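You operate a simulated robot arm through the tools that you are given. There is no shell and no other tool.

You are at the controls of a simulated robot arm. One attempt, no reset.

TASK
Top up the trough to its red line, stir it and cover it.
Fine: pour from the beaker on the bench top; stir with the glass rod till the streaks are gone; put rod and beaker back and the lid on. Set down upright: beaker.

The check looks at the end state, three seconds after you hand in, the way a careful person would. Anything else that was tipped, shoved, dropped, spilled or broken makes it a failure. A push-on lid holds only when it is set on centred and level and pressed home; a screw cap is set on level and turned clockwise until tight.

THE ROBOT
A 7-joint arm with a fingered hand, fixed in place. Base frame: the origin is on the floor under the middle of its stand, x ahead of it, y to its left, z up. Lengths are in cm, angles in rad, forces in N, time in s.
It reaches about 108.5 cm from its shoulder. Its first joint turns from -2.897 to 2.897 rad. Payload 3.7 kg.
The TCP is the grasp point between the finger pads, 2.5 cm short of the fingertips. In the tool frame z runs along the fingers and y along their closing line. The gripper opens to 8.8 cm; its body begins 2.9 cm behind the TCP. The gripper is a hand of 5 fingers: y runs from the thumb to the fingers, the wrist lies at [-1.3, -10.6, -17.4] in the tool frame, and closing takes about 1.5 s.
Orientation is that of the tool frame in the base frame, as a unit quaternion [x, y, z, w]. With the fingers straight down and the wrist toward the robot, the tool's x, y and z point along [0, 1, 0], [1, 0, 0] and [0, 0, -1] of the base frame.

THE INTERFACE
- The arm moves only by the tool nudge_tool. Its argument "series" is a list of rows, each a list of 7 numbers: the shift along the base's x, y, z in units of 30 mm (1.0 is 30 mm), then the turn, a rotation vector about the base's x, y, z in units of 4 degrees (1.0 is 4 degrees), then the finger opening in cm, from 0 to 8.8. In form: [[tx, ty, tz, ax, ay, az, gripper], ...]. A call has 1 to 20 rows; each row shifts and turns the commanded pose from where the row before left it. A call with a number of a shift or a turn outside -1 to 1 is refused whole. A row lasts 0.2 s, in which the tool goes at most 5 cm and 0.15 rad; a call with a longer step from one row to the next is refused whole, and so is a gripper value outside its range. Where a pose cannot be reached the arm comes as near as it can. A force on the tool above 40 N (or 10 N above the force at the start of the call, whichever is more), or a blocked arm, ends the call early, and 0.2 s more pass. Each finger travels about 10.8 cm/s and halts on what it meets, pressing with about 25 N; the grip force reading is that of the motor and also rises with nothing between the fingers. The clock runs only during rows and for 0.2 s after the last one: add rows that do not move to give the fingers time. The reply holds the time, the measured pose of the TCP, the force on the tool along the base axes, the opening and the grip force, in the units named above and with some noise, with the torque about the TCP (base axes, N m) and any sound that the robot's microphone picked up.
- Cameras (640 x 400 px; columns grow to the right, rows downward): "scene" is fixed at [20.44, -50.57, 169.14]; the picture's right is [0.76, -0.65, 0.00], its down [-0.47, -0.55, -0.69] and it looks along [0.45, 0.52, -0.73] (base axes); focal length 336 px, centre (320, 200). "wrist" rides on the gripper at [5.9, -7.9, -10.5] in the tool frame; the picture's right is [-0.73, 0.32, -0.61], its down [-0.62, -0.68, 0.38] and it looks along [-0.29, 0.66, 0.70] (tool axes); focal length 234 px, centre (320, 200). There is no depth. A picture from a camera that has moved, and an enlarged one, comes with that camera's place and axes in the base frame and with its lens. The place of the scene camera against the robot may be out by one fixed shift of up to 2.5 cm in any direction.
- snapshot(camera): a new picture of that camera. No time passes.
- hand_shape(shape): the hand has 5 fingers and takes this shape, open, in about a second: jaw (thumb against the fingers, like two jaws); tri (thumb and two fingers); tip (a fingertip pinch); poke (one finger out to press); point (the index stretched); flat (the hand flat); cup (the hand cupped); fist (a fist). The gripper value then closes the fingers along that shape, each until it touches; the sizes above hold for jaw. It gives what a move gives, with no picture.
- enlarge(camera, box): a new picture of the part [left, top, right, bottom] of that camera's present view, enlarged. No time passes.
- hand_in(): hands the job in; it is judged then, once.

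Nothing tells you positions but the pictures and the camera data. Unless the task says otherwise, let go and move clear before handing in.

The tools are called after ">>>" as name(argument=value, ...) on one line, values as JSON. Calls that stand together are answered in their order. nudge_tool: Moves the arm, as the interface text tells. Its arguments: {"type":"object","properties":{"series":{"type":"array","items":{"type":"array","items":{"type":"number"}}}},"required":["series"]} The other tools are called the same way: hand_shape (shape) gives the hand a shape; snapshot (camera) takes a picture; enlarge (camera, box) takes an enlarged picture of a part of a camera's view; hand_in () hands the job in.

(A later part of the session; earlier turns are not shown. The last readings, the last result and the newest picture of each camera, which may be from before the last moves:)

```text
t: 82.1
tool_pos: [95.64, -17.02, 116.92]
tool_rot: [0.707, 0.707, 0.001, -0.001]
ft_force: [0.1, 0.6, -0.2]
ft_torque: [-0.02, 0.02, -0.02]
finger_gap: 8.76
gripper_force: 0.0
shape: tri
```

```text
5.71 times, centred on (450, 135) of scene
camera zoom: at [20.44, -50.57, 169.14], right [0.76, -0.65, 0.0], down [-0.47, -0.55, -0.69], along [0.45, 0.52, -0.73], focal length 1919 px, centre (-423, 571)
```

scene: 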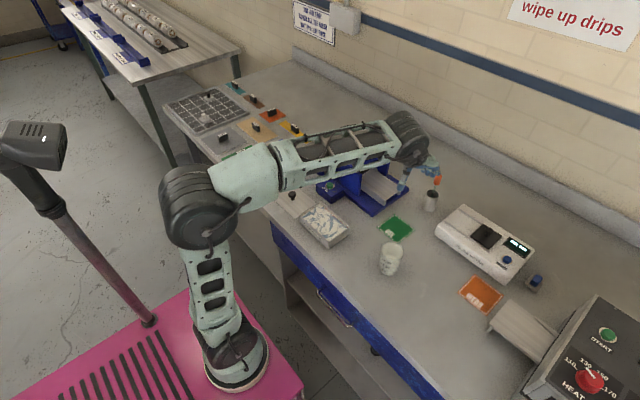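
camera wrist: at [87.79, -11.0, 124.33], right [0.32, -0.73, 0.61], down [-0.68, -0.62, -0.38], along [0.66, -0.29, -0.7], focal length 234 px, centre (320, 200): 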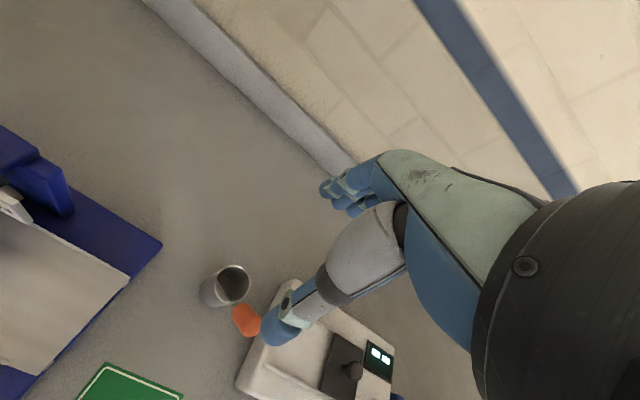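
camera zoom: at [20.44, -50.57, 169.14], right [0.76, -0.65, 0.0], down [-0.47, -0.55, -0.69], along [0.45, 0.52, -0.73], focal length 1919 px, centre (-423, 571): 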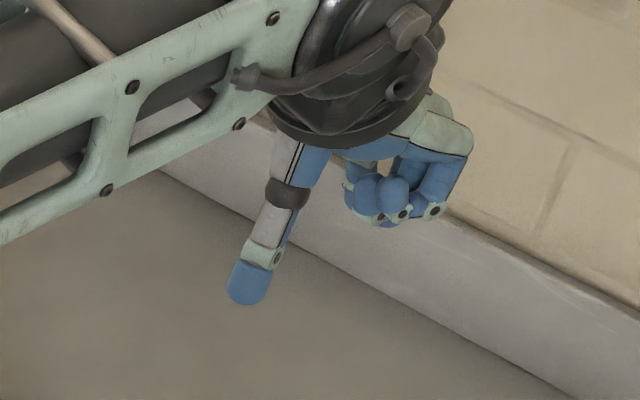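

In the closed hand the fingertips meet 2.5 cm beyond the TCP, which is why they pinched below the handle. I'll go back to jaw, align the fingers along the leaning rod's axis, and grip with the fingertips on the handle's middle.

>>> hand_shape(shape="jaw")

>>> nudge_tool(series=[[-0.33, -0.2, -0.3, 0.48, -0.786, 0, 8.8], [-0.33, -0.2, -0.3, 0.48, -0.786, 0, 8.8], [-0.33, -0.2, -0.36, 0.48, -0.786, 0, 8.8], [-0.33, -0.2, -0.36, 0.48, -0.786, 0, 8.8], [-0.33, -0.2, -0.36, 0.48, -0.786, 0, 8.8], [-0.33, -0.2, -0.36, 0.48, -0.786, 0, 8.8], [-0.33, -0.2, -0.36, 0.48, -0.786, 0, 8.8], [0, 0, 0, 0, 0, 0, 8.8]])

>>> snapshot(camera="wrist")

>>> enlarge(camera="scene", box=[390, 140, 470, 220])

```text
t: 83.0
tool_pos: [95.47, -16.98, 116.9]
tool_rot: [0.707, 0.707, 0.001, -0.001]
ft_force: [-0.1, -0.4, 0.8]
ft_torque: [0.04, 0.01, 0.01]
finger_gap: 8.77
gripper_force: 0.0
shape: jaw
```

```text
t: 84.8
tool_pos: [88.73, -21.33, 109.66]
tool_rot: [0.69, 0.689, 0.217, 0.052]
ft_force: [0.0, -0.4, 1.0]
ft_torque: [-0.01, 0.01, 0.01]
finger_gap: 8.77
gripper_force: 0.0
shape: jaw
```

```text
taken
camera wrist: at [77.18, -17.6, 117.48], right [0.11, -0.86, 0.5], down [-0.46, -0.49, -0.74], along [0.88, -0.15, -0.45], focal length 234 px, centre (320, 200)
```

wrist: 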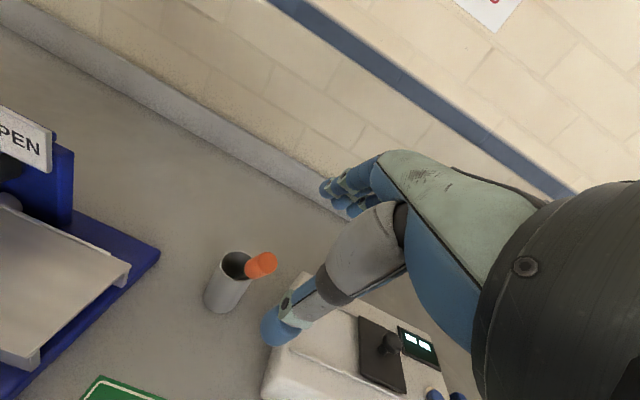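

```text
5.00 times, centred on (430, 180) of scene
camera zoom: at [20.44, -50.57, 169.14], right [0.76, -0.65, 0.0], down [-0.47, -0.55, -0.69], along [0.45, 0.52, -0.73], focal length 1679 px, centre (-230, 300)
```

zoom: 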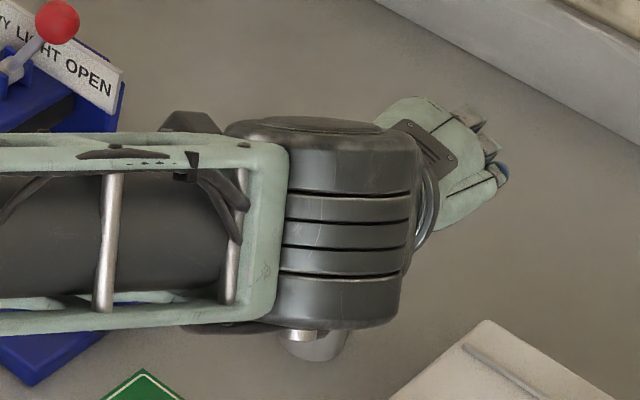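

>>> enlarge(camera="wrist", box=[195, 235, 315, 325])

```text
4.44 times, centred on (255, 280) of wrist
camera zoom: at [77.18, -17.6, 117.48], right [0.11, -0.86, 0.5], down [-0.46, -0.49, -0.74], along [0.88, -0.15, -0.45], focal length 1041 px, centre (609, -156)
```

zoom: 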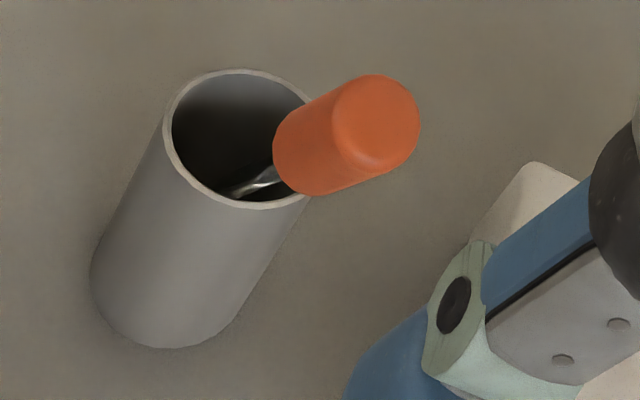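

The handle centre is now fixed at about (92.4, −18.9, 101.0), leaning along (−0.39, −0.24, 0.89). I'm approaching along the rod axis, with fingertips bound for mid-handle.

>>> nudge_tool(series=[[0.12, 0.15, -0.3, 0, 0, 0, 8.8], [0.15, 0.15, -0.35, 0, 0, 0, 8.8], [0.15, 0.12, -0.4, 0, 0, 0, 8.8], [0.15, 0.1, -0.4, 0, 0, 0, 8.8], [0.15, 0.09, -0.4, 0, 0, 0, 8.8], [0, 0, 0, 0, 0, 0, 8.8]])

>>> snapshot(camera="wrist")

>>> enlarge(camera="wrist", box=[230, 160, 390, 340])

```text
t: 86.2
tool_pos: [90.86, -19.34, 104.22]
tool_rot: [0.689, 0.689, 0.217, 0.052]
ft_force: [-0.2, 0.0, 0.2]
ft_torque: [0.0, 0.01, -0.04]
finger_gap: 8.78
gripper_force: 0.0
shape: jaw
```

```text
taken
camera wrist: at [79.53, -15.67, 112.06], right [0.11, -0.86, 0.5], down [-0.46, -0.49, -0.74], along [0.88, -0.15, -0.45], focal length 234 px, centre (320, 200)
```

wrist: 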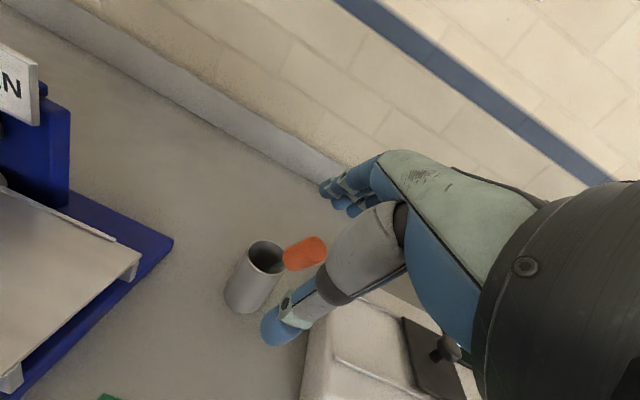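

```text
2.22 times, centred on (310, 250) of wrist
camera zoom: at [79.53, -15.67, 112.06], right [0.11, -0.86, 0.5], down [-0.46, -0.49, -0.74], along [0.88, -0.15, -0.45], focal length 520 px, centre (342, 89)
```

zoom: 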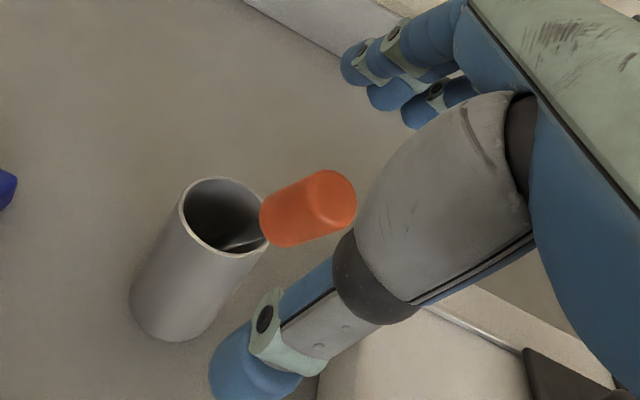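

The handle sits slightly to the side of the pinch line, so I'm correcting by about 0.5 cm while advancing the last 1.9 cm.

>>> nudge_tool(series=[[0.06, -0.02, -0.15, 0, 0, 0, 8.8], [0.06, 0, -0.15, 0, 0, 0, 8.8], [0.06, 0, -0.15, 0, 0, 0, 8.8], [0.06, 0, -0.16, 0, 0, 0, 8.8], [0, 0, 0, 0, 0, 0, 8.8]])

>>> enlarge(camera="wrist", box=[230, 160, 390, 340])

```text
t: 87.4
tool_pos: [91.5, -19.55, 102.27]
tool_rot: [0.689, 0.69, 0.218, 0.052]
ft_force: [-0.1, 0.7, -0.6]
ft_torque: [-0.01, -0.02, 0.01]
finger_gap: 8.77
gripper_force: 0.0
shape: jaw
```

```text
2.22 times, centred on (310, 250) of wrist
camera zoom: at [80.15, -15.76, 110.19], right [0.11, -0.86, 0.5], down [-0.46, -0.49, -0.74], along [0.88, -0.15, -0.45], focal length 520 px, centre (342, 89)
```

zoom: 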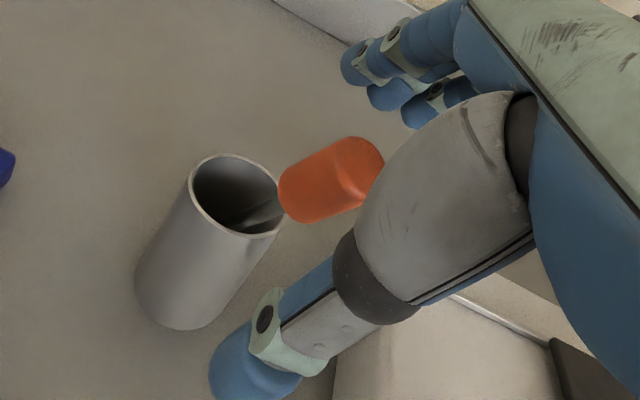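

The handle centre projects right at the pinch point. Closing the fingertips on it.

>>> nudge_tool(series=[[0, 0, 0, 0, 0, 0, 7.0], [0, 0, 0, 0, 0, 0, 5.5], [0, 0, 0, 0, 0, 0, 4.2], [0, 0, 0, 0, 0, 0, 3.2], [0, 0, 0, 0, 0, 0, 2.5], [0, 0, 0, 0, 0, 0, 2.0], [0, 0, 0, 0, 0, 0, 1.5], [0, 0, 0, 0, 0, 0, 1.0], [0, 0, 0, 0, 0, 0, 0.6], [0, 0, 0, 0, 0, 0, 0.3], [0, 0, 0, 0, 0, 0, 0]])

>>> enlarge(camera="wrist", box=[230, 160, 390, 340])

>>> enlarge(camera="scene", box=[390, 140, 470, 220])

```text
t: 89.8
tool_pos: [91.52, -19.49, 102.49]
tool_rot: [0.689, 0.689, 0.217, 0.052]
ft_force: [0.7, -0.5, -0.1]
ft_torque: [-0.01, -0.05, 0.02]
finger_gap: 1.22
gripper_force: 24.7
shape: jaw
```

```text
2.22 times, centred on (310, 250) of wrist
camera zoom: at [80.15, -15.76, 110.21], right [0.11, -0.86, 0.5], down [-0.46, -0.49, -0.74], along [0.88, -0.15, -0.45], focal length 520 px, centre (342, 89)
```

zoom: 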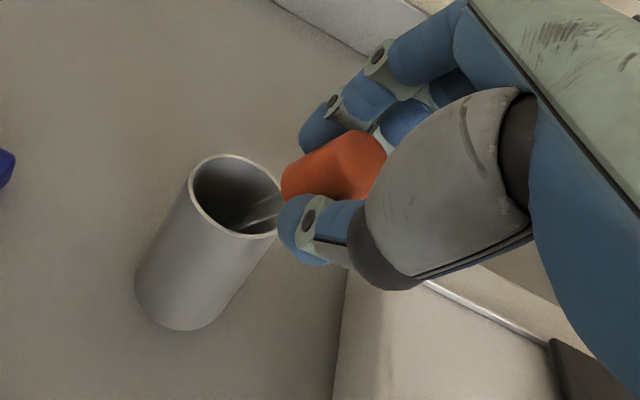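

```text
5.00 times, centred on (430, 180) of scene
camera zoom: at [20.44, -50.57, 169.14], right [0.76, -0.65, 0.0], down [-0.47, -0.55, -0.69], along [0.45, 0.52, -0.73], focal length 1679 px, centre (-230, 300)
```

zoom: 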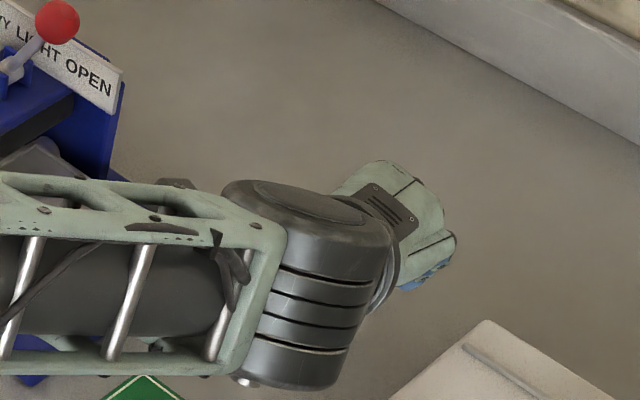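

Gap holds at 1.22 cm with full force, so the handle is properly pinched now. I'm lifting a little along the rod's axis to check it follows.

>>> nudge_tool(series=[[-0.04, -0.025, 0.1, 0, 0, 0, 0], [-0.08, -0.05, 0.18, 0, 0, 0, 0], [-0.08, -0.05, 0.18, 0, 0, 0, 0], [0, 0, 0, 0, 0, 0, 0]])

>>> enlarge(camera="wrist", box=[230, 160, 390, 340])

```text
t: 90.8
tool_pos: [90.84, -19.87, 103.76]
tool_rot: [0.69, 0.689, 0.217, 0.053]
ft_force: [0.9, -0.3, 0.3]
ft_torque: [0.02, -0.07, -0.03]
finger_gap: 1.2
gripper_force: 24.7
shape: jaw
```

```text
2.22 times, centred on (310, 250) of wrist
camera zoom: at [79.49, -16.11, 111.6], right [0.11, -0.86, 0.5], down [-0.46, -0.49, -0.74], along [0.88, -0.15, -0.45], focal length 520 px, centre (342, 89)
```

zoom: 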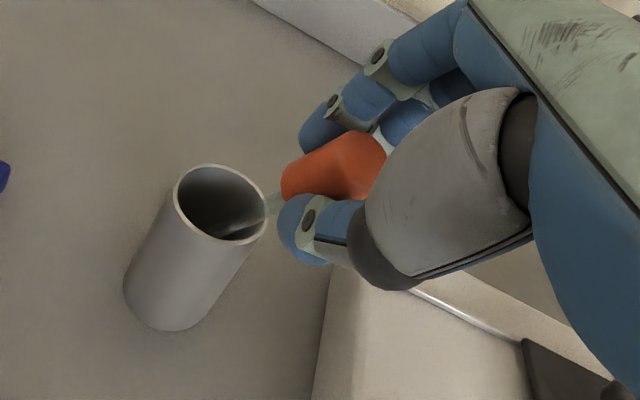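

The rod moves with the hand and the holder stays put. Drawing it fully out along its axis.

>>> nudge_tool(series=[[-0.1, -0.06, 0.23, 0, 0, 0, 0], [-0.13, -0.08, 0.3, 0, 0, 0, 0], [-0.13, -0.08, 0.3, 0, 0, 0, 0], [-0.13, -0.08, 0.3, 0, 0, 0, 0], [-0.13, -0.08, 0.3, 0, 0, 0, 0], [-0.13, -0.08, 0.3, 0, 0, 0, 0], [-0.13, -0.08, 0.3, 0, 0, 0, 0], [-0.1, -0.05, 0.4, 0, 0, 0, 0], [0, 0, 0.5, 0, 0, 0, 0], [0, 0, 0, 0, 0, 0, 0]])

>>> snapshot(camera="wrist")

>>> snapshot(camera="scene")

```text
t: 93.0
tool_pos: [87.98, -21.58, 112.48]
tool_rot: [0.689, 0.689, 0.218, 0.053]
ft_force: [-0.9, -0.5, 0.1]
ft_torque: [0.05, 0.04, -0.01]
finger_gap: 1.22
gripper_force: 25.0
shape: jaw
```

```text
taken
camera wrist: at [76.62, -17.83, 120.28], right [0.11, -0.86, 0.5], down [-0.46, -0.49, -0.74], along [0.88, -0.15, -0.45], focal length 234 px, centre (320, 200)
```

wrist: 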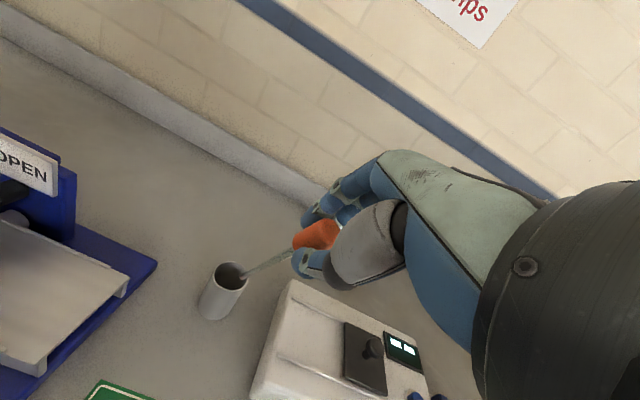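

```text
taken
```

scene: 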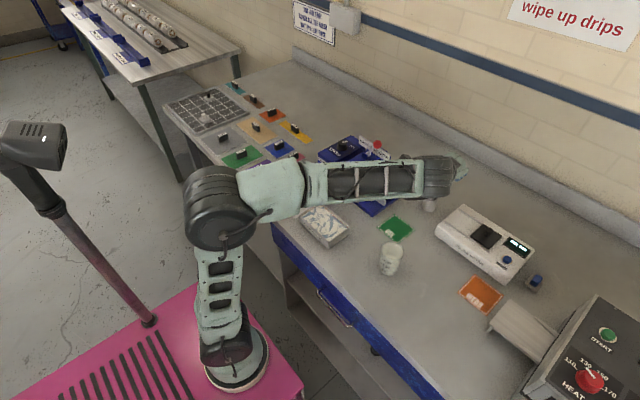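

>>> enlarge(camera="wrist", box=[190, 200, 370, 330])

```text
3.08 times, centred on (280, 265) of wrist
camera zoom: at [76.62, -17.83, 120.28], right [0.11, -0.86, 0.5], down [-0.46, -0.49, -0.74], along [0.88, -0.15, -0.45], focal length 720 px, centre (443, 0)
```

zoom: 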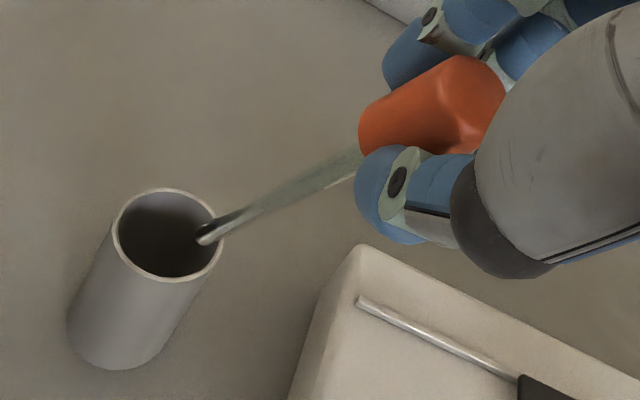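

The rod is fully out and aligned with the fingers; its tip lies about 13.4 cm beyond the TCP. I'm straightening the hand to vertical, rising, and carrying the rod toward the trough around the front of the mangle.

>>> nudge_tool(series=[[0, 0, 0.3, -0.48, 0.786, 0, 0], [0, 0, 0.3, -0.48, 0.786, 0, 0], [0, 0, 0.3, -0.48, 0.786, 0, 0], [0, 0, 0.3, -0.48, 0.786, 0, 0], [0, 0, 0.3, -0.48, 0.786, 0, 0], [0, 0, 0.2, -0.48, 0.786, 0, 0], [0, 0, 0.1, -0.48, 0.786, 0, 0], [-0.5, 0.1, 0, 0, 0, 0, 0], [-0.7, 0.15, 0, 0, 0, 0, 0], [-0.7, 0.15, 0, 0, 0, 0, 0], [-0.7, 0.15, 0, 0, 0, 0, 0], [-0.7, 0.15, 0, 0, 0, 0, 0], [-0.7, 0.15, 0, 0, 0, 0, 0], [-0.7, 0.15, 0, 0, 0, 0, 0], [-0.7, 0.15, 0, 0, 0, 0, 0], [-0.7, 0.15, 0, 0, 0, 0, 0], [-0.7, 0.15, 0, 0, 0, 0, 0], [-0.7, 0.1, 0, 0, 0, 0, 0], [-0.2, 0, 0, 0, 0, 0, 0]])

>>> snapshot(camera="wrist")

>>> snapshot(camera="scene")

```text
t: 97.0
tool_pos: [64.9, -16.83, 117.78]
tool_rot: [0.707, 0.707, 0.0, -0.001]
ft_force: [0.1, 0.1, 0.5]
ft_torque: [-0.01, 0.04, 0.02]
finger_gap: 1.17
gripper_force: 24.6
shape: jaw
```

```text
taken
camera wrist: at [57.09, -10.97, 128.32], right [0.32, -0.73, 0.61], down [-0.68, -0.62, -0.38], along [0.66, -0.29, -0.7], focal length 234 px, centre (320, 200)
```

wrist: 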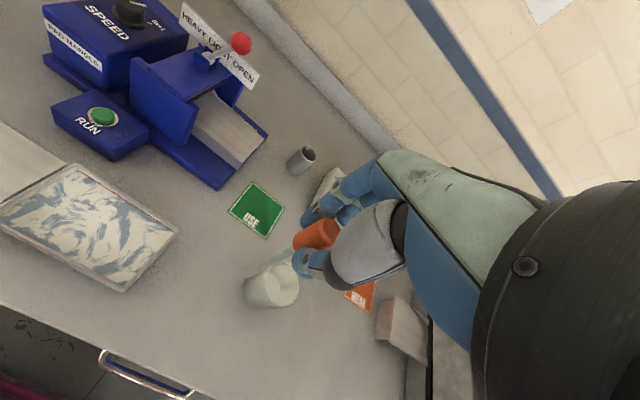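

```text
taken
```

scene: 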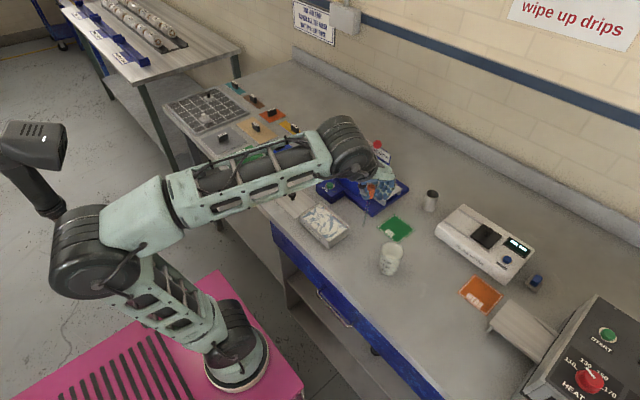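

The rod is still held (gap 1.17). Moving over the trough's centre while high.

>>> nudge_tool(series=[[0, 0.5, 0, 0, 0, 0, 0], [0, 0.7, 0, 0, 0, 0, 0], [0, 0.7, 0, 0, 0, 0, 0], [0, 0.7, 0, 0, 0, 0, 0], [0, 0.7, 0, 0, 0, 0, 0], [0, 0.7, 0, 0, 0, 0, 0], [0, 0.7, 0, 0, 0, 0, 0], [0, 0.25, 0, 0, 0, 0, 0], [0, 0, 0, 0, 0, 0, 0]])

>>> enlarge(camera="wrist", box=[200, 180, 380, 340])

>>> enlarge(camera="scene", box=[270, 140, 390, 250])

```text
t: 99.0
tool_pos: [64.83, -2.13, 117.91]
tool_rot: [0.708, 0.707, 0.0, -0.001]
ft_force: [0.3, -0.5, -0.2]
ft_torque: [0.02, -0.02, 0.0]
finger_gap: 1.19
gripper_force: 25.2
shape: jaw
```

```text
2.50 times, centred on (290, 260) of wrist
camera zoom: at [57.1, 3.82, 128.36], right [0.32, -0.73, 0.61], down [-0.68, -0.62, -0.38], along [0.66, -0.29, -0.7], focal length 585 px, centre (395, 50)
```

zoom: 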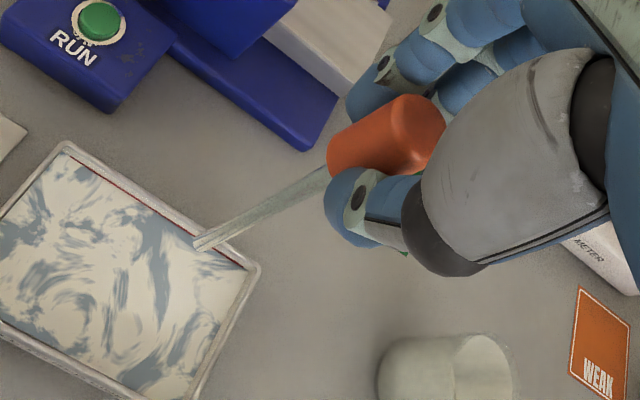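

```text
3.64 times, centred on (330, 195) of scene
camera zoom: at [20.44, -50.57, 169.14], right [0.76, -0.65, 0.0], down [-0.47, -0.55, -0.69], along [0.45, 0.52, -0.73], focal length 1221 px, centre (284, 218)
```

zoom: 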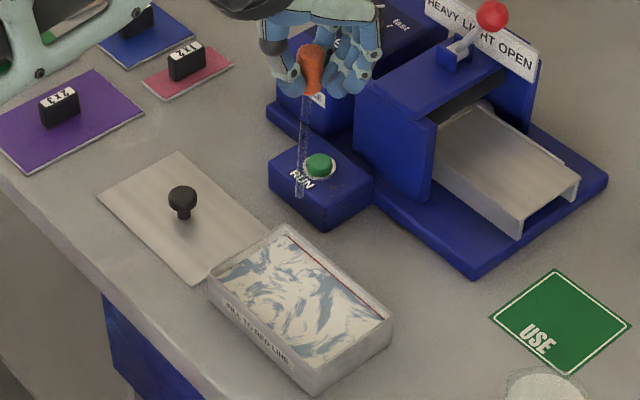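

The rod tip is at about (64.8, −1.9), 13.5 cm below the TCP and centred over the trough. I'm lowering it until the tip is about 0.7 cm above the trough floor.

>>> nudge_tool(series=[[0, 0, -0.5, 0, 0, 0, 0], [0, 0, -0.6, 0, 0, 0, 0], [0, 0, -0.6, 0, 0, 0, 0], [0, 0, -0.6, 0, 0, 0, 0], [0, 0, -0.6, 0, 0, 0, 0], [0, 0, -0.5, 0, 0, 0, 0], [0, 0, -0.3, 0, 0, 0, 0], [0, 0, -0.3, 0, 0, 0, 0], [0, 0, -0.2, 0, 0, 0, 0], [0, 0, -0.1, 0, 0, 0, 0], [0, 0, 0, 0, 0, 0, 0]])

>>> enlarge(camera="wrist", box=[140, 150, 380, 340])

>>> enlarge(camera="scene", box=[290, 170, 370, 240])

```text
t: 101.4
tool_pos: [64.93, -2.13, 104.94]
tool_rot: [0.707, 0.707, 0.0, 0.0]
ft_force: [0.7, 0.0, 0.5]
ft_torque: [0.02, -0.01, 0.0]
finger_gap: 1.23
gripper_force: 25.5
shape: jaw
```

```text
2.11 times, centred on (260, 245) of wrist
camera zoom: at [57.11, 3.79, 115.47], right [0.32, -0.73, 0.61], down [-0.68, -0.62, -0.38], along [0.66, -0.29, -0.7], focal length 493 px, centre (446, 105)
```

zoom: 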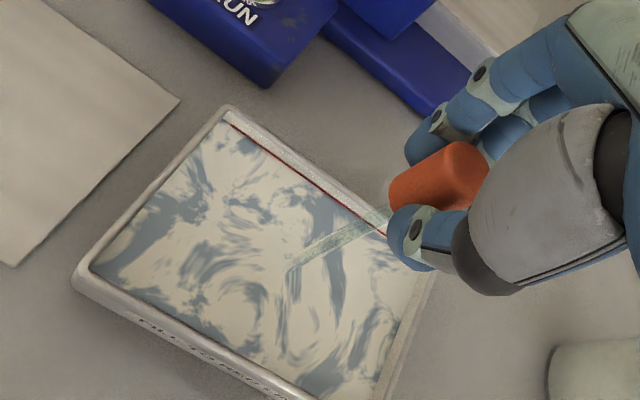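

```text
5.71 times, centred on (330, 205) of scene
camera zoom: at [20.44, -50.57, 169.14], right [0.76, -0.65, 0.0], down [-0.47, -0.55, -0.69], along [0.45, 0.52, -0.73], focal length 1919 px, centre (263, 171)
```

zoom: 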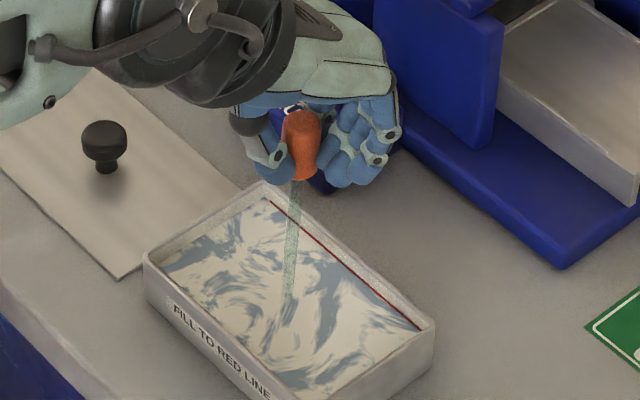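

The tip is just in the liquid and centred. I'm lowering 0.4 cm more and starting a gentle elliptical stir well clear of the walls.

>>> nudge_tool(series=[[0, 0, -0.14, 0, 0, 0, 0], [0.36, 0, 0, 0, 0, 0, 0], [0.36, 0, 0, 0, 0, 0, 0], [-0.057, 0.573, 0, 0, 0, 0, 0], [-0.157, 0.487, 0, 0, 0, 0, 0], [-0.237, 0.327, 0, 0, 0, 0, 0], [-0.28, 0.113, 0, 0, 0, 0, 0], [-0.28, -0.113, 0, 0, 0, 0, 0], [-0.237, -0.327, 0, 0, 0, 0, 0], [-0.157, -0.487, 0, 0, 0, 0, 0], [-0.057, -0.573, 0, 0, 0, 0, 0], [0.057, -0.573, 0, 0, 0, 0, 0], [0.157, -0.487, 0, 0, 0, 0, 0], [0.237, -0.327, 0, 0, 0, 0, 0], [0.28, -0.113, 0, 0, 0, 0, 0], [0.28, 0.113, 0, 0, 0, 0, 0], [0.237, 0.327, 0, 0, 0, 0, 0], [0.157, 0.487, 0, 0, 0, 0, 0], [0.057, 0.573, 0, 0, 0, 0, 0]])

>>> enlarge(camera="wrist", box=[140, 150, 380, 340])

>>> enlarge(camera="scene", box=[290, 170, 370, 240])

```text
t: 105.4
tool_pos: [67.1, -1.97, 104.5]
tool_rot: [0.707, 0.707, 0.0, 0.0]
ft_force: [-0.7, 0.2, -0.1]
ft_torque: [-0.02, 0.02, 0.02]
finger_gap: 1.19
gripper_force: 24.9
shape: jaw
```

```text
2.11 times, centred on (260, 245) of wrist
camera zoom: at [59.26, 3.82, 114.96], right [0.32, -0.73, 0.61], down [-0.68, -0.62, -0.38], along [0.66, -0.29, -0.7], focal length 493 px, centre (446, 105)
```

zoom: 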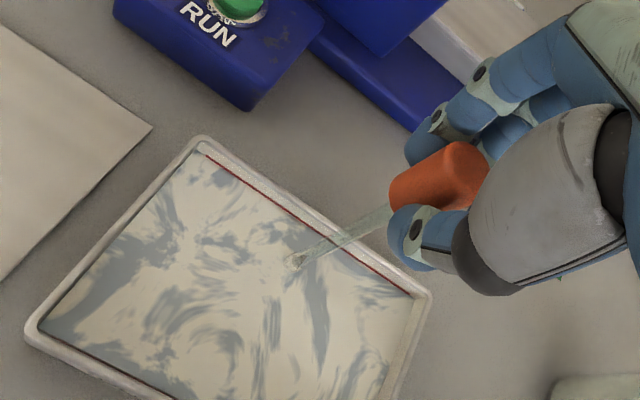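

```text
5.71 times, centred on (330, 205) of scene
camera zoom: at [20.44, -50.57, 169.14], right [0.76, -0.65, 0.0], down [-0.47, -0.55, -0.69], along [0.45, 0.52, -0.73], focal length 1919 px, centre (263, 171)
```

zoom: 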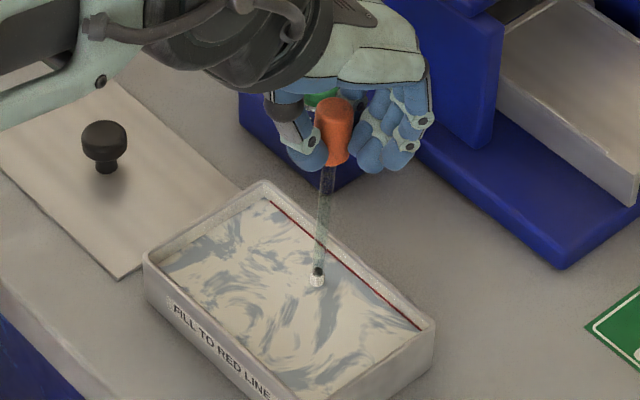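

The streaks have faded slightly. I'll lower 0.3 cm more for a better stir, checking for floor contact, and continue.

>>> nudge_tool(series=[[0, 0, -0.05, 0, 0, 0, 0], [0, 0, -0.05, 0, 0, 0, 0], [-0.057, 0.573, 0, 0, 0, 0, 0], [-0.157, 0.487, 0, 0, 0, 0, 0], [-0.237, 0.327, 0, 0, 0, 0, 0], [-0.28, 0.113, 0, 0, 0, 0, 0], [-0.28, -0.113, 0, 0, 0, 0, 0], [-0.237, -0.327, 0, 0, 0, 0, 0], [-0.157, -0.487, 0, 0, 0, 0, 0], [-0.057, -0.573, 0, 0, 0, 0, 0], [0.057, -0.573, 0, 0, 0, 0, 0], [0.157, -0.487, 0, 0, 0, 0, 0], [0.237, -0.327, 0, 0, 0, 0, 0], [0.28, -0.113, 0, 0, 0, 0, 0], [0.28, 0.113, 0, 0, 0, 0, 0], [0.237, 0.327, 0, 0, 0, 0, 0], [0.157, 0.487, 0, 0, 0, 0, 0], [0.057, 0.573, 0, 0, 0, 0, 0]])

>>> enlarge(camera="wrist", box=[140, 150, 380, 340])

>>> enlarge(camera="scene", box=[290, 170, 370, 240])

```text
t: 109.2
tool_pos: [67.14, -2.1, 104.33]
tool_rot: [0.707, 0.707, 0.001, -0.001]
ft_force: [-1.2, 0.1, -0.2]
ft_torque: [0.0, 0.03, 0.02]
finger_gap: 1.19
gripper_force: 25.6
shape: jaw
```

```text
2.11 times, centred on (260, 245) of wrist
camera zoom: at [59.39, 3.76, 114.8], right [0.32, -0.73, 0.61], down [-0.68, -0.62, -0.38], along [0.66, -0.29, -0.7], focal length 493 px, centre (446, 105)
```

zoom: 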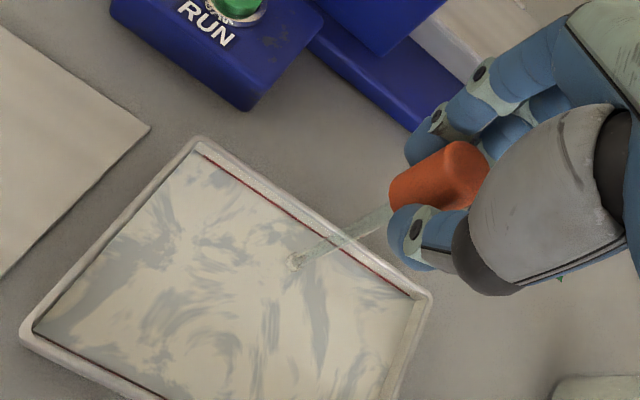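

```text
5.71 times, centred on (330, 205) of scene
camera zoom: at [20.44, -50.57, 169.14], right [0.76, -0.65, 0.0], down [-0.47, -0.55, -0.69], along [0.45, 0.52, -0.73], focal length 1919 px, centre (263, 171)
```

zoom: 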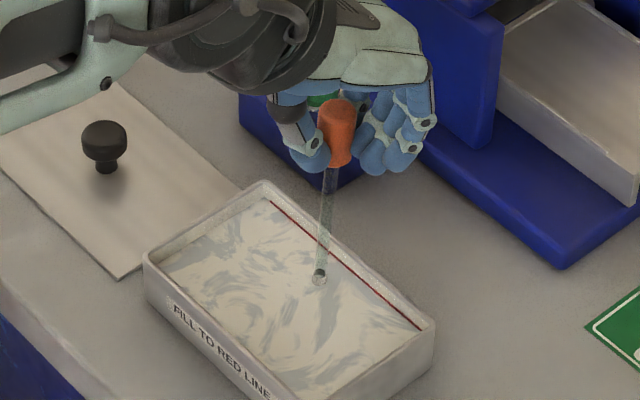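

Streaks are fading noticeably. Continuing loops at the same depth.

>>> nudge_tool(series=[[-0.057, 0.573, 0, 0, 0, 0, 0], [-0.157, 0.487, 0, 0, 0, 0, 0], [-0.237, 0.327, 0, 0, 0, 0, 0], [-0.28, 0.113, 0, 0, 0, 0, 0], [-0.28, -0.113, 0, 0, 0, 0, 0], [-0.237, -0.327, 0, 0, 0, 0, 0], [-0.157, -0.487, 0, 0, 0, 0, 0], [-0.057, -0.573, 0, 0, 0, 0, 0], [0.057, -0.573, 0, 0, 0, 0, 0], [0.157, -0.487, 0, 0, 0, 0, 0], [0.237, -0.327, 0, 0, 0, 0, 0], [0.28, -0.113, 0, 0, 0, 0, 0], [0.28, 0.113, 0, 0, 0, 0, 0], [0.237, 0.327, 0, 0, 0, 0, 0], [0.157, 0.487, 0, 0, 0, 0, 0], [0.057, 0.573, 0, 0, 0, 0, 0]])

>>> nudge_tool(series=[[-0.057, 0.573, 0, 0, 0, 0, 0], [-0.157, 0.487, 0, 0, 0, 0, 0], [-0.237, 0.327, 0, 0, 0, 0, 0], [-0.28, 0.113, 0, 0, 0, 0, 0], [-0.28, -0.113, 0, 0, 0, 0, 0], [-0.237, -0.327, 0, 0, 0, 0, 0], [-0.157, -0.487, 0, 0, 0, 0, 0], [-0.057, -0.573, 0, 0, 0, 0, 0], [0.057, -0.573, 0, 0, 0, 0, 0], [0.157, -0.487, 0, 0, 0, 0, 0], [0.237, -0.327, 0, 0, 0, 0, 0], [0.28, -0.113, 0, 0, 0, 0, 0], [0.28, 0.113, 0, 0, 0, 0, 0], [0.237, 0.327, 0, 0, 0, 0, 0], [0.157, 0.487, 0, 0, 0, 0, 0], [0.057, 0.573, 0, 0, 0, 0, 0]])

>>> enlarge(camera="wrist", box=[140, 150, 380, 340])

>>> enlarge(camera="scene", box=[290, 170, 370, 240])

```text
t: 112.6
tool_pos: [67.13, -2.24, 104.26]
tool_rot: [0.708, 0.707, 0.001, 0.0]
ft_force: [0.7, 0.7, -0.2]
ft_torque: [-0.03, 0.03, 0.0]
finger_gap: 1.2
gripper_force: 24.6
shape: jaw
```

```text
t: 116.0
tool_pos: [66.86, -2.15, 104.25]
tool_rot: [0.707, 0.707, 0.001, -0.001]
ft_force: [-0.4, 0.0, 0.2]
ft_torque: [-0.02, -0.02, 0.01]
finger_gap: 1.16
gripper_force: 25.1
shape: jaw
```

```text
2.11 times, centred on (260, 245) of wrist
camera zoom: at [59.19, 3.79, 114.79], right [0.32, -0.73, 0.61], down [-0.68, -0.62, -0.38], along [0.66, -0.29, -0.7], focal length 493 px, centre (446, 105)
```

zoom: 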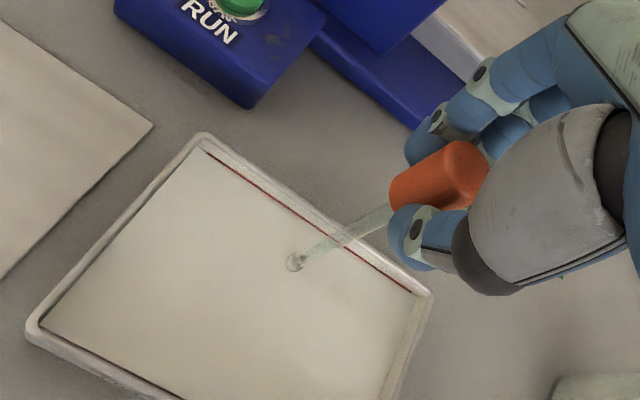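

```text
5.71 times, centred on (330, 205) of scene
camera zoom: at [20.44, -50.57, 169.14], right [0.76, -0.65, 0.0], down [-0.47, -0.55, -0.69], along [0.45, 0.52, -0.73], focal length 1919 px, centre (263, 171)
```

zoom: 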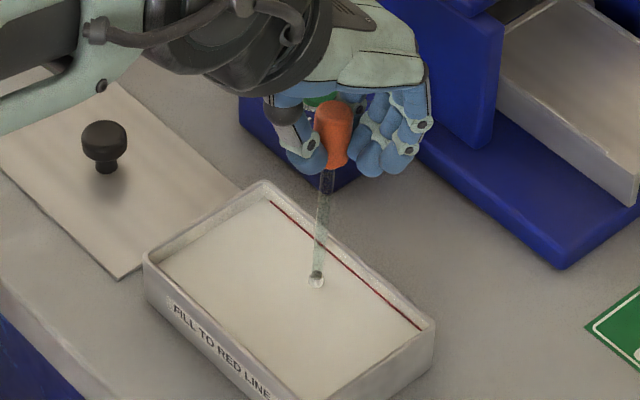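

The streaks look gone. One more loop for certainty, then I'll lift the rod and let it drip over the trough.

>>> nudge_tool(series=[[-0.057, 0.573, 0, 0, 0, 0, 0], [-0.157, 0.487, 0, 0, 0, 0, 0], [-0.237, 0.327, 0, 0, 0, 0, 0], [-0.28, 0.113, 0, 0, 0, 0, 0], [-0.28, -0.113, 0, 0, 0, 0, 0], [-0.237, -0.327, 0, 0, 0, 0, 0], [-0.157, -0.487, 0, 0, 0, 0, 0], [-0.057, -0.573, 0, 0, 0, 0, 0], [0.057, -0.573, 0, 0, 0, 0, 0], [0.157, -0.487, 0, 0, 0, 0, 0], [0.237, -0.327, 0, 0, 0, 0, 0], [0.28, -0.113, 0, 0, 0, 0, 0], [0.28, 0.113, 0, 0, 0, 0, 0], [0.237, 0.327, 0, 0, 0, 0, 0], [0.157, 0.487, 0, 0, 0, 0, 0], [0.057, 0.573, 0, 0, 0, 0, 0]])

>>> nudge_tool(series=[[-0.3, 0, 0, 0, 0, 0, 0], [-0.3, 0, 0.05, 0, 0, 0, 0], [0, 0, 0.2, 0, 0, 0, 0], [0, 0, 0.3, 0, 0, 0, 0], [0, 0, 0.4, 0, 0, 0, 0], [0, 0, 0.4, 0, 0, 0, 0], [0, 0, 0, 0, 0, 0, 0], [0, 0, 0, 0, 0, 0, 0], [0, 0, 0, 0, 0, 0, 0], [0, 0, 0, 0, 0, 0, 0], [0, 0, 0, 0, 0, 0, 0], [0, 0, 0, 0, 0, 0, 0], [0, 0, 0, 0, 0, 0, 0], [0, 0, 0, 0, 0, 0, 0], [0, 0, 0, 0, 0, 0, 0], [0, 0, 0, 0, 0, 0, 0], [0, 0, 0, 0, 0, 0, 0], [0, 0, 0, 0, 0, 0, 0], [0, 0, 0, 0, 0, 0, 0], [0, 0, 0, 0, 0, 0, 0]])

>>> enlarge(camera="wrist", box=[140, 150, 380, 340])

>>> enlarge(camera="scene", box=[290, 170, 370, 240])

```text
t: 119.4
tool_pos: [67.09, -2.04, 104.2]
tool_rot: [0.707, 0.707, 0.001, 0.0]
ft_force: [0.1, 0.6, 0.4]
ft_torque: [0.01, -0.01, -0.01]
finger_gap: 1.18
gripper_force: 24.6
shape: jaw
```

```text
t: 123.6
tool_pos: [65.25, -2.06, 108.37]
tool_rot: [0.707, 0.707, 0.0, -0.001]
ft_force: [0.7, 0.4, -0.1]
ft_torque: [0.02, -0.01, 0.02]
finger_gap: 1.19
gripper_force: 25.4
shape: jaw
```

```text
2.11 times, centred on (260, 245) of wrist
camera zoom: at [57.36, 3.88, 118.94], right [0.32, -0.73, 0.61], down [-0.68, -0.62, -0.38], along [0.66, -0.29, -0.7], focal length 493 px, centre (446, 105)
```

zoom: 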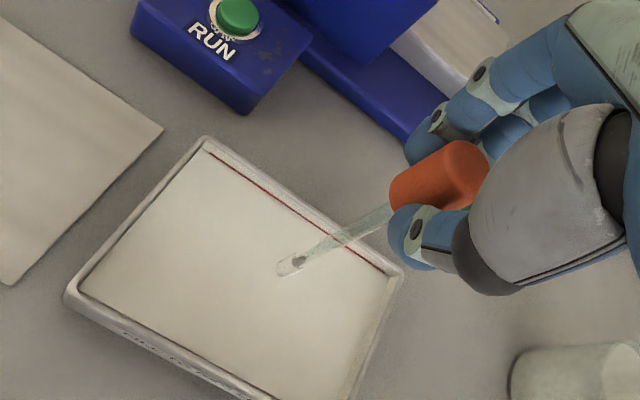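

```text
5.71 times, centred on (330, 205) of scene
camera zoom: at [20.44, -50.57, 169.14], right [0.76, -0.65, 0.0], down [-0.47, -0.55, -0.69], along [0.45, 0.52, -0.73], focal length 1919 px, centre (263, 171)
```

zoom: 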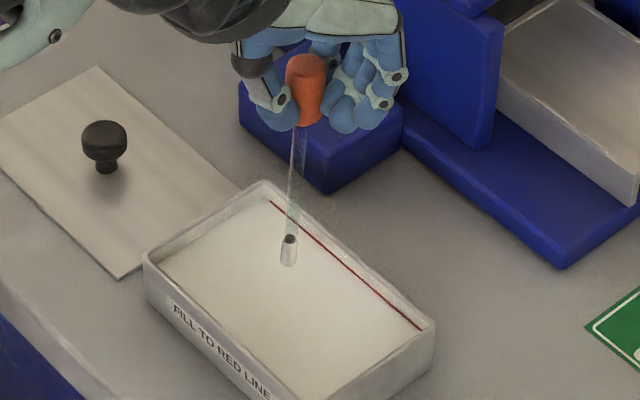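

Liquid is uniform. The rod tip is still wet, so I'll let it drain over the trough for some more seconds.

>>> nudge_tool(series=[[0, 0, 0, 0, 0, 0, 0], [0, 0, 0, 0, 0, 0, 0], [0, 0, 0, 0, 0, 0, 0], [0, 0, 0, 0, 0, 0, 0], [0, 0, 0, 0, 0, 0, 0], [0, 0, 0, 0, 0, 0, 0], [0, 0, 0, 0, 0, 0, 0], [0, 0, 0, 0, 0, 0, 0], [0, 0, 0, 0, 0, 0, 0], [0, 0, 0, 0, 0, 0, 0], [0, 0, 0, 0, 0, 0, 0], [0, 0, 0, 0, 0, 0, 0], [0, 0, 0, 0, 0, 0, 0], [0, 0, 0, 0, 0, 0, 0], [0, 0, 0, 0, 0, 0, 0], [0, 0, 0, 0, 0, 0, 0], [0, 0, 0, 0, 0, 0, 0], [0, 0, 0, 0, 0, 0, 0], [0, 0, 0, 0, 0, 0, 0], [0, 0, 0, 0, 0, 0, 0]])

>>> enlarge(camera="scene", box=[310, 195, 345, 225])

>>> enlarge(camera="wrist", box=[220, 200, 320, 280])

```text
t: 127.8
tool_pos: [65.25, -2.07, 108.39]
tool_rot: [0.707, 0.707, -0.001, 0.0]
ft_force: [-0.1, 0.5, 0.2]
ft_torque: [0.01, 0.0, -0.01]
finger_gap: 1.19
gripper_force: 24.9
shape: jaw
```

```text
13.33 times, centred on (328, 210) of scene
camera zoom: at [20.44, -50.57, 169.14], right [0.76, -0.65, 0.0], down [-0.47, -0.55, -0.69], along [0.45, 0.52, -0.73], focal length 4478 px, centre (220, 67)
```

zoom: 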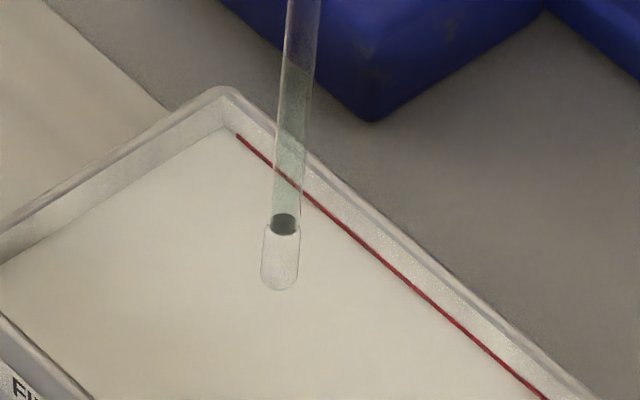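

```text
5.00 times, centred on (270, 240) of wrist
camera zoom: at [57.36, 3.88, 118.94], right [0.32, -0.73, 0.61], down [-0.68, -0.62, -0.38], along [0.66, -0.29, -0.7], focal length 1171 px, centre (570, 0)
```

zoom: 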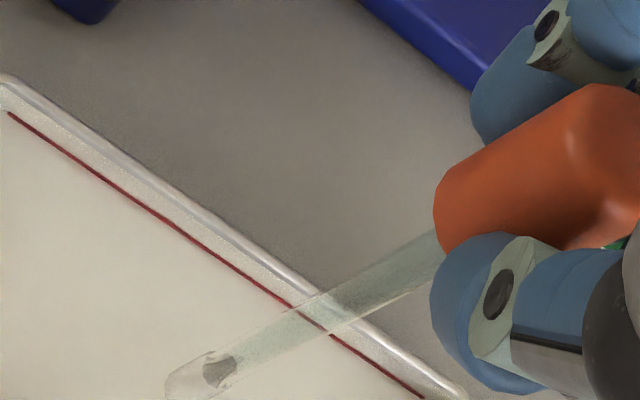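

The liquid is evenly mixed and no drops are forming. Taking the rod back along the same safe route: up, right, then out to the holder.

>>> nudge_tool(series=[[0, 0, 0.4, 0, 0, 0, 0], [0, 0, 0.6, 0, 0, 0, 0], [0, 0, 0.7, 0, 0, 0, 0], [0, 0, 0.7, 0, 0, 0, 0], [0, 0, 0.5, 0, 0, 0, 0], [0, 0, 0.3, 0, 0, 0, 0], [0, -0.4, 0, 0, 0, 0, 0], [0, -0.6, 0, 0, 0, 0, 0], [0, -0.7, 0, 0, 0, 0, 0], [0, -0.7, 0, 0, 0, 0, 0], [0, -0.7, 0, 0, 0, 0, 0], [0, -0.7, 0, 0, 0, 0, 0], [0, -0.7, 0, 0, 0, 0, 0], [0, -0.6, 0, 0, 0, 0, 0], [0, 0, 0, 0, 0, 0, 0]])

>>> nudge_tool(series=[[0.4, 0, 0, 0, 0, 0, 0], [0.6, 0, 0, 0, 0, 0, 0], [0.7, 0, 0, 0, 0, 0, 0], [0.7, 0, 0, 0, 0, 0, 0], [0.7, 0, 0, 0, 0, 0, 0], [0.7, 0, 0, 0, 0, 0, 0], [0.7, 0, 0, 0, 0, 0, 0], [0.7, 0, 0, 0, 0, 0, 0], [0.7, 0, 0, 0, 0, 0, 0], [0.7, 0, 0, 0, 0, 0, 0], [0.7, 0, 0, 0, 0, 0, 0], [0.7, 0, 0, 0, 0, 0, 0], [0.7, 0, 0, 0, 0, 0, 0], [0.6, 0, 0, 0, 0, 0, 0], [0.5, 0, 0, 0, 0, 0, 0], [0.3, 0, 0, 0, 0, 0, 0], [0, 0, 0, 0, 0, 0, 0]])

>>> snapshot(camera="wrist")

>>> enlarge(camera="wrist", box=[180, 190, 360, 330])

>>> enlarge(camera="scene", box=[390, 110, 480, 220])

```text
t: 131.0
tool_pos: [65.19, -17.36, 118.04]
tool_rot: [0.706, 0.708, 0.0, 0.0]
ft_force: [-0.1, 0.1, 0.3]
ft_torque: [0.0, 0.0, 0.0]
finger_gap: 1.2
gripper_force: 24.6
shape: jaw
```

```text
t: 134.6
tool_pos: [95.53, -17.47, 117.92]
tool_rot: [0.707, 0.707, 0.0, 0.0]
ft_force: [0.0, 0.0, -0.4]
ft_torque: [0.0, -0.02, 0.01]
finger_gap: 1.2
gripper_force: 25.1
shape: jaw
```

```text
taken
camera wrist: at [87.76, -11.54, 128.45], right [0.32, -0.73, 0.61], down [-0.68, -0.62, -0.38], along [0.66, -0.29, -0.7], focal length 234 px, centre (320, 200)
```

wrist: 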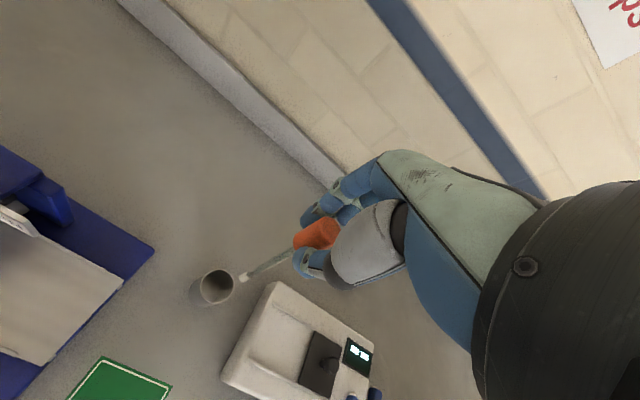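

```text
2.86 times, centred on (270, 260) of wrist
camera zoom: at [87.76, -11.54, 128.45], right [0.32, -0.73, 0.61], down [-0.68, -0.62, -0.38], along [0.66, -0.29, -0.7], focal length 669 px, centre (463, 29)
```

zoom: 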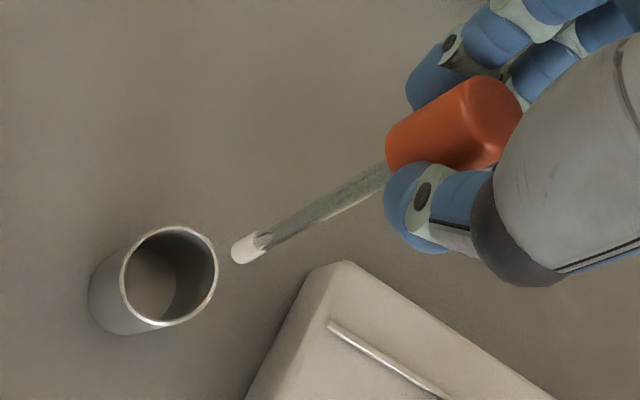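

```text
3.64 times, centred on (435, 165) of scene
camera zoom: at [20.44, -50.57, 169.14], right [0.76, -0.65, 0.0], down [-0.47, -0.55, -0.69], along [0.45, 0.52, -0.73], focal length 1221 px, centre (-98, 327)
```

zoom: 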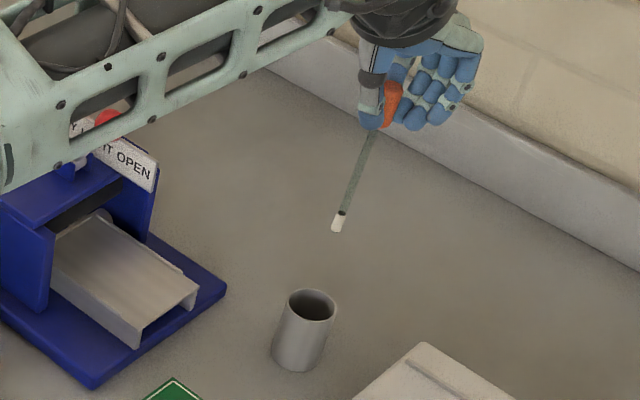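

The rod tip is about 0.3 cm short of the holder's centre at (95.5, −17.3). I'll correct and lower to just above the rim, then verify.

>>> nudge_tool(series=[[0.1, 0.05, -0.4, 0, 0, 0, 0], [0, 0, -0.6, 0, 0, 0, 0], [0, 0, -0.6, 0, 0, 0, 0], [0, 0, -0.4, 0, 0, 0, 0], [0, 0, -0.3, 0, 0, 0, 0], [0, 0, -0.15, 0, 0, 0, 0], [0, 0, 0, 0, 0, 0, 0]])

>>> enlarge(camera="wrist", box=[180, 190, 360, 330])

>>> enlarge(camera="scene", box=[400, 140, 460, 220])

```text
t: 136.2
tool_pos: [95.77, -17.3, 110.64]
tool_rot: [0.707, 0.707, 0.0, 0.0]
ft_force: [-0.4, 0.5, -0.1]
ft_torque: [0.02, 0.01, -0.02]
finger_gap: 1.2
gripper_force: 25.0
shape: jaw
```

```text
2.86 times, centred on (270, 260) of wrist
camera zoom: at [88.04, -11.31, 121.1], right [0.32, -0.73, 0.61], down [-0.68, -0.62, -0.38], along [0.66, -0.29, -0.7], focal length 669 px, centre (463, 29)
```

zoom: 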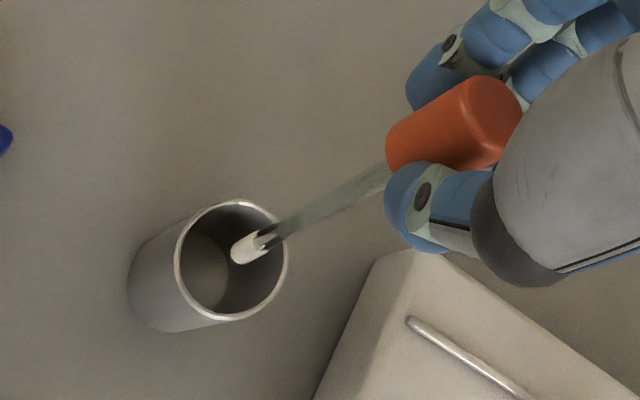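

```text
5.00 times, centred on (430, 180) of scene
camera zoom: at [20.44, -50.57, 169.14], right [0.76, -0.65, 0.0], down [-0.47, -0.55, -0.69], along [0.45, 0.52, -0.73], focal length 1679 px, centre (-230, 300)
```

zoom: 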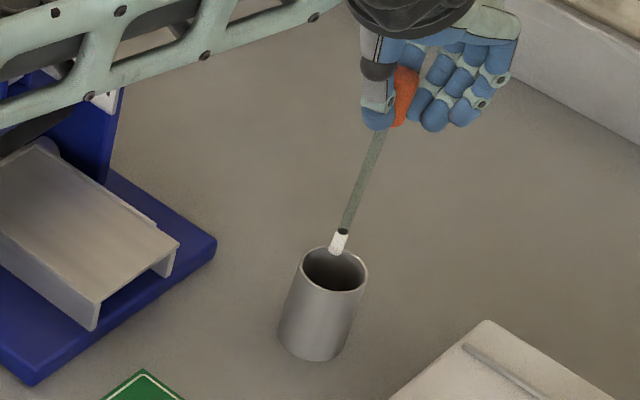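

The tip is within the holder opening in both views. Lowering the rod in, gently near the bottom.

>>> nudge_tool(series=[[0, 0, -0.3, 0, 0, 0, 0], [0, 0, -0.4, 0, 0, 0, 0], [0, 0, -0.4, 0, 0, 0, 0], [0, 0, -0.4, 0, 0, 0, 0], [0, 0, -0.2, 0, 0, 0, 0], [0, 0, -0.1, 0, 0, 0, 0], [0, 0, 0, 0, 0, 0, 0]])

>>> enlarge(camera="wrist", box=[180, 190, 360, 330])

>>> enlarge(camera="scene", box=[400, 140, 460, 220])

```text
t: 137.8
tool_pos: [95.84, -17.39, 105.1]
tool_rot: [0.707, 0.708, 0.0, 0.0]
ft_force: [0.1, -0.3, -0.1]
ft_torque: [0.0, -0.02, 0.0]
finger_gap: 1.19
gripper_force: 24.8
shape: jaw
```

```text
2.86 times, centred on (270, 260) of wrist
camera zoom: at [88.04, -11.4, 115.6], right [0.32, -0.73, 0.61], down [-0.68, -0.62, -0.38], along [0.66, -0.29, -0.7], focal length 669 px, centre (463, 29)
```

zoom: 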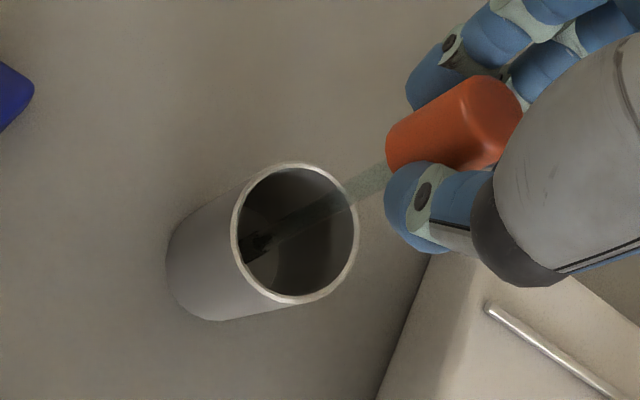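

```text
5.00 times, centred on (430, 180) of scene
camera zoom: at [20.44, -50.57, 169.14], right [0.76, -0.65, 0.0], down [-0.47, -0.55, -0.69], along [0.45, 0.52, -0.73], focal length 1679 px, centre (-230, 300)
```

zoom: 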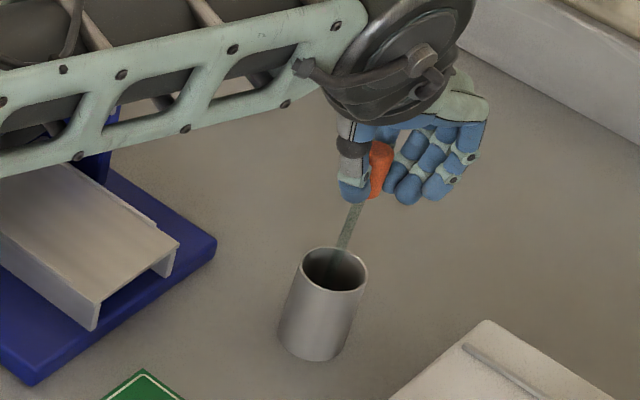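

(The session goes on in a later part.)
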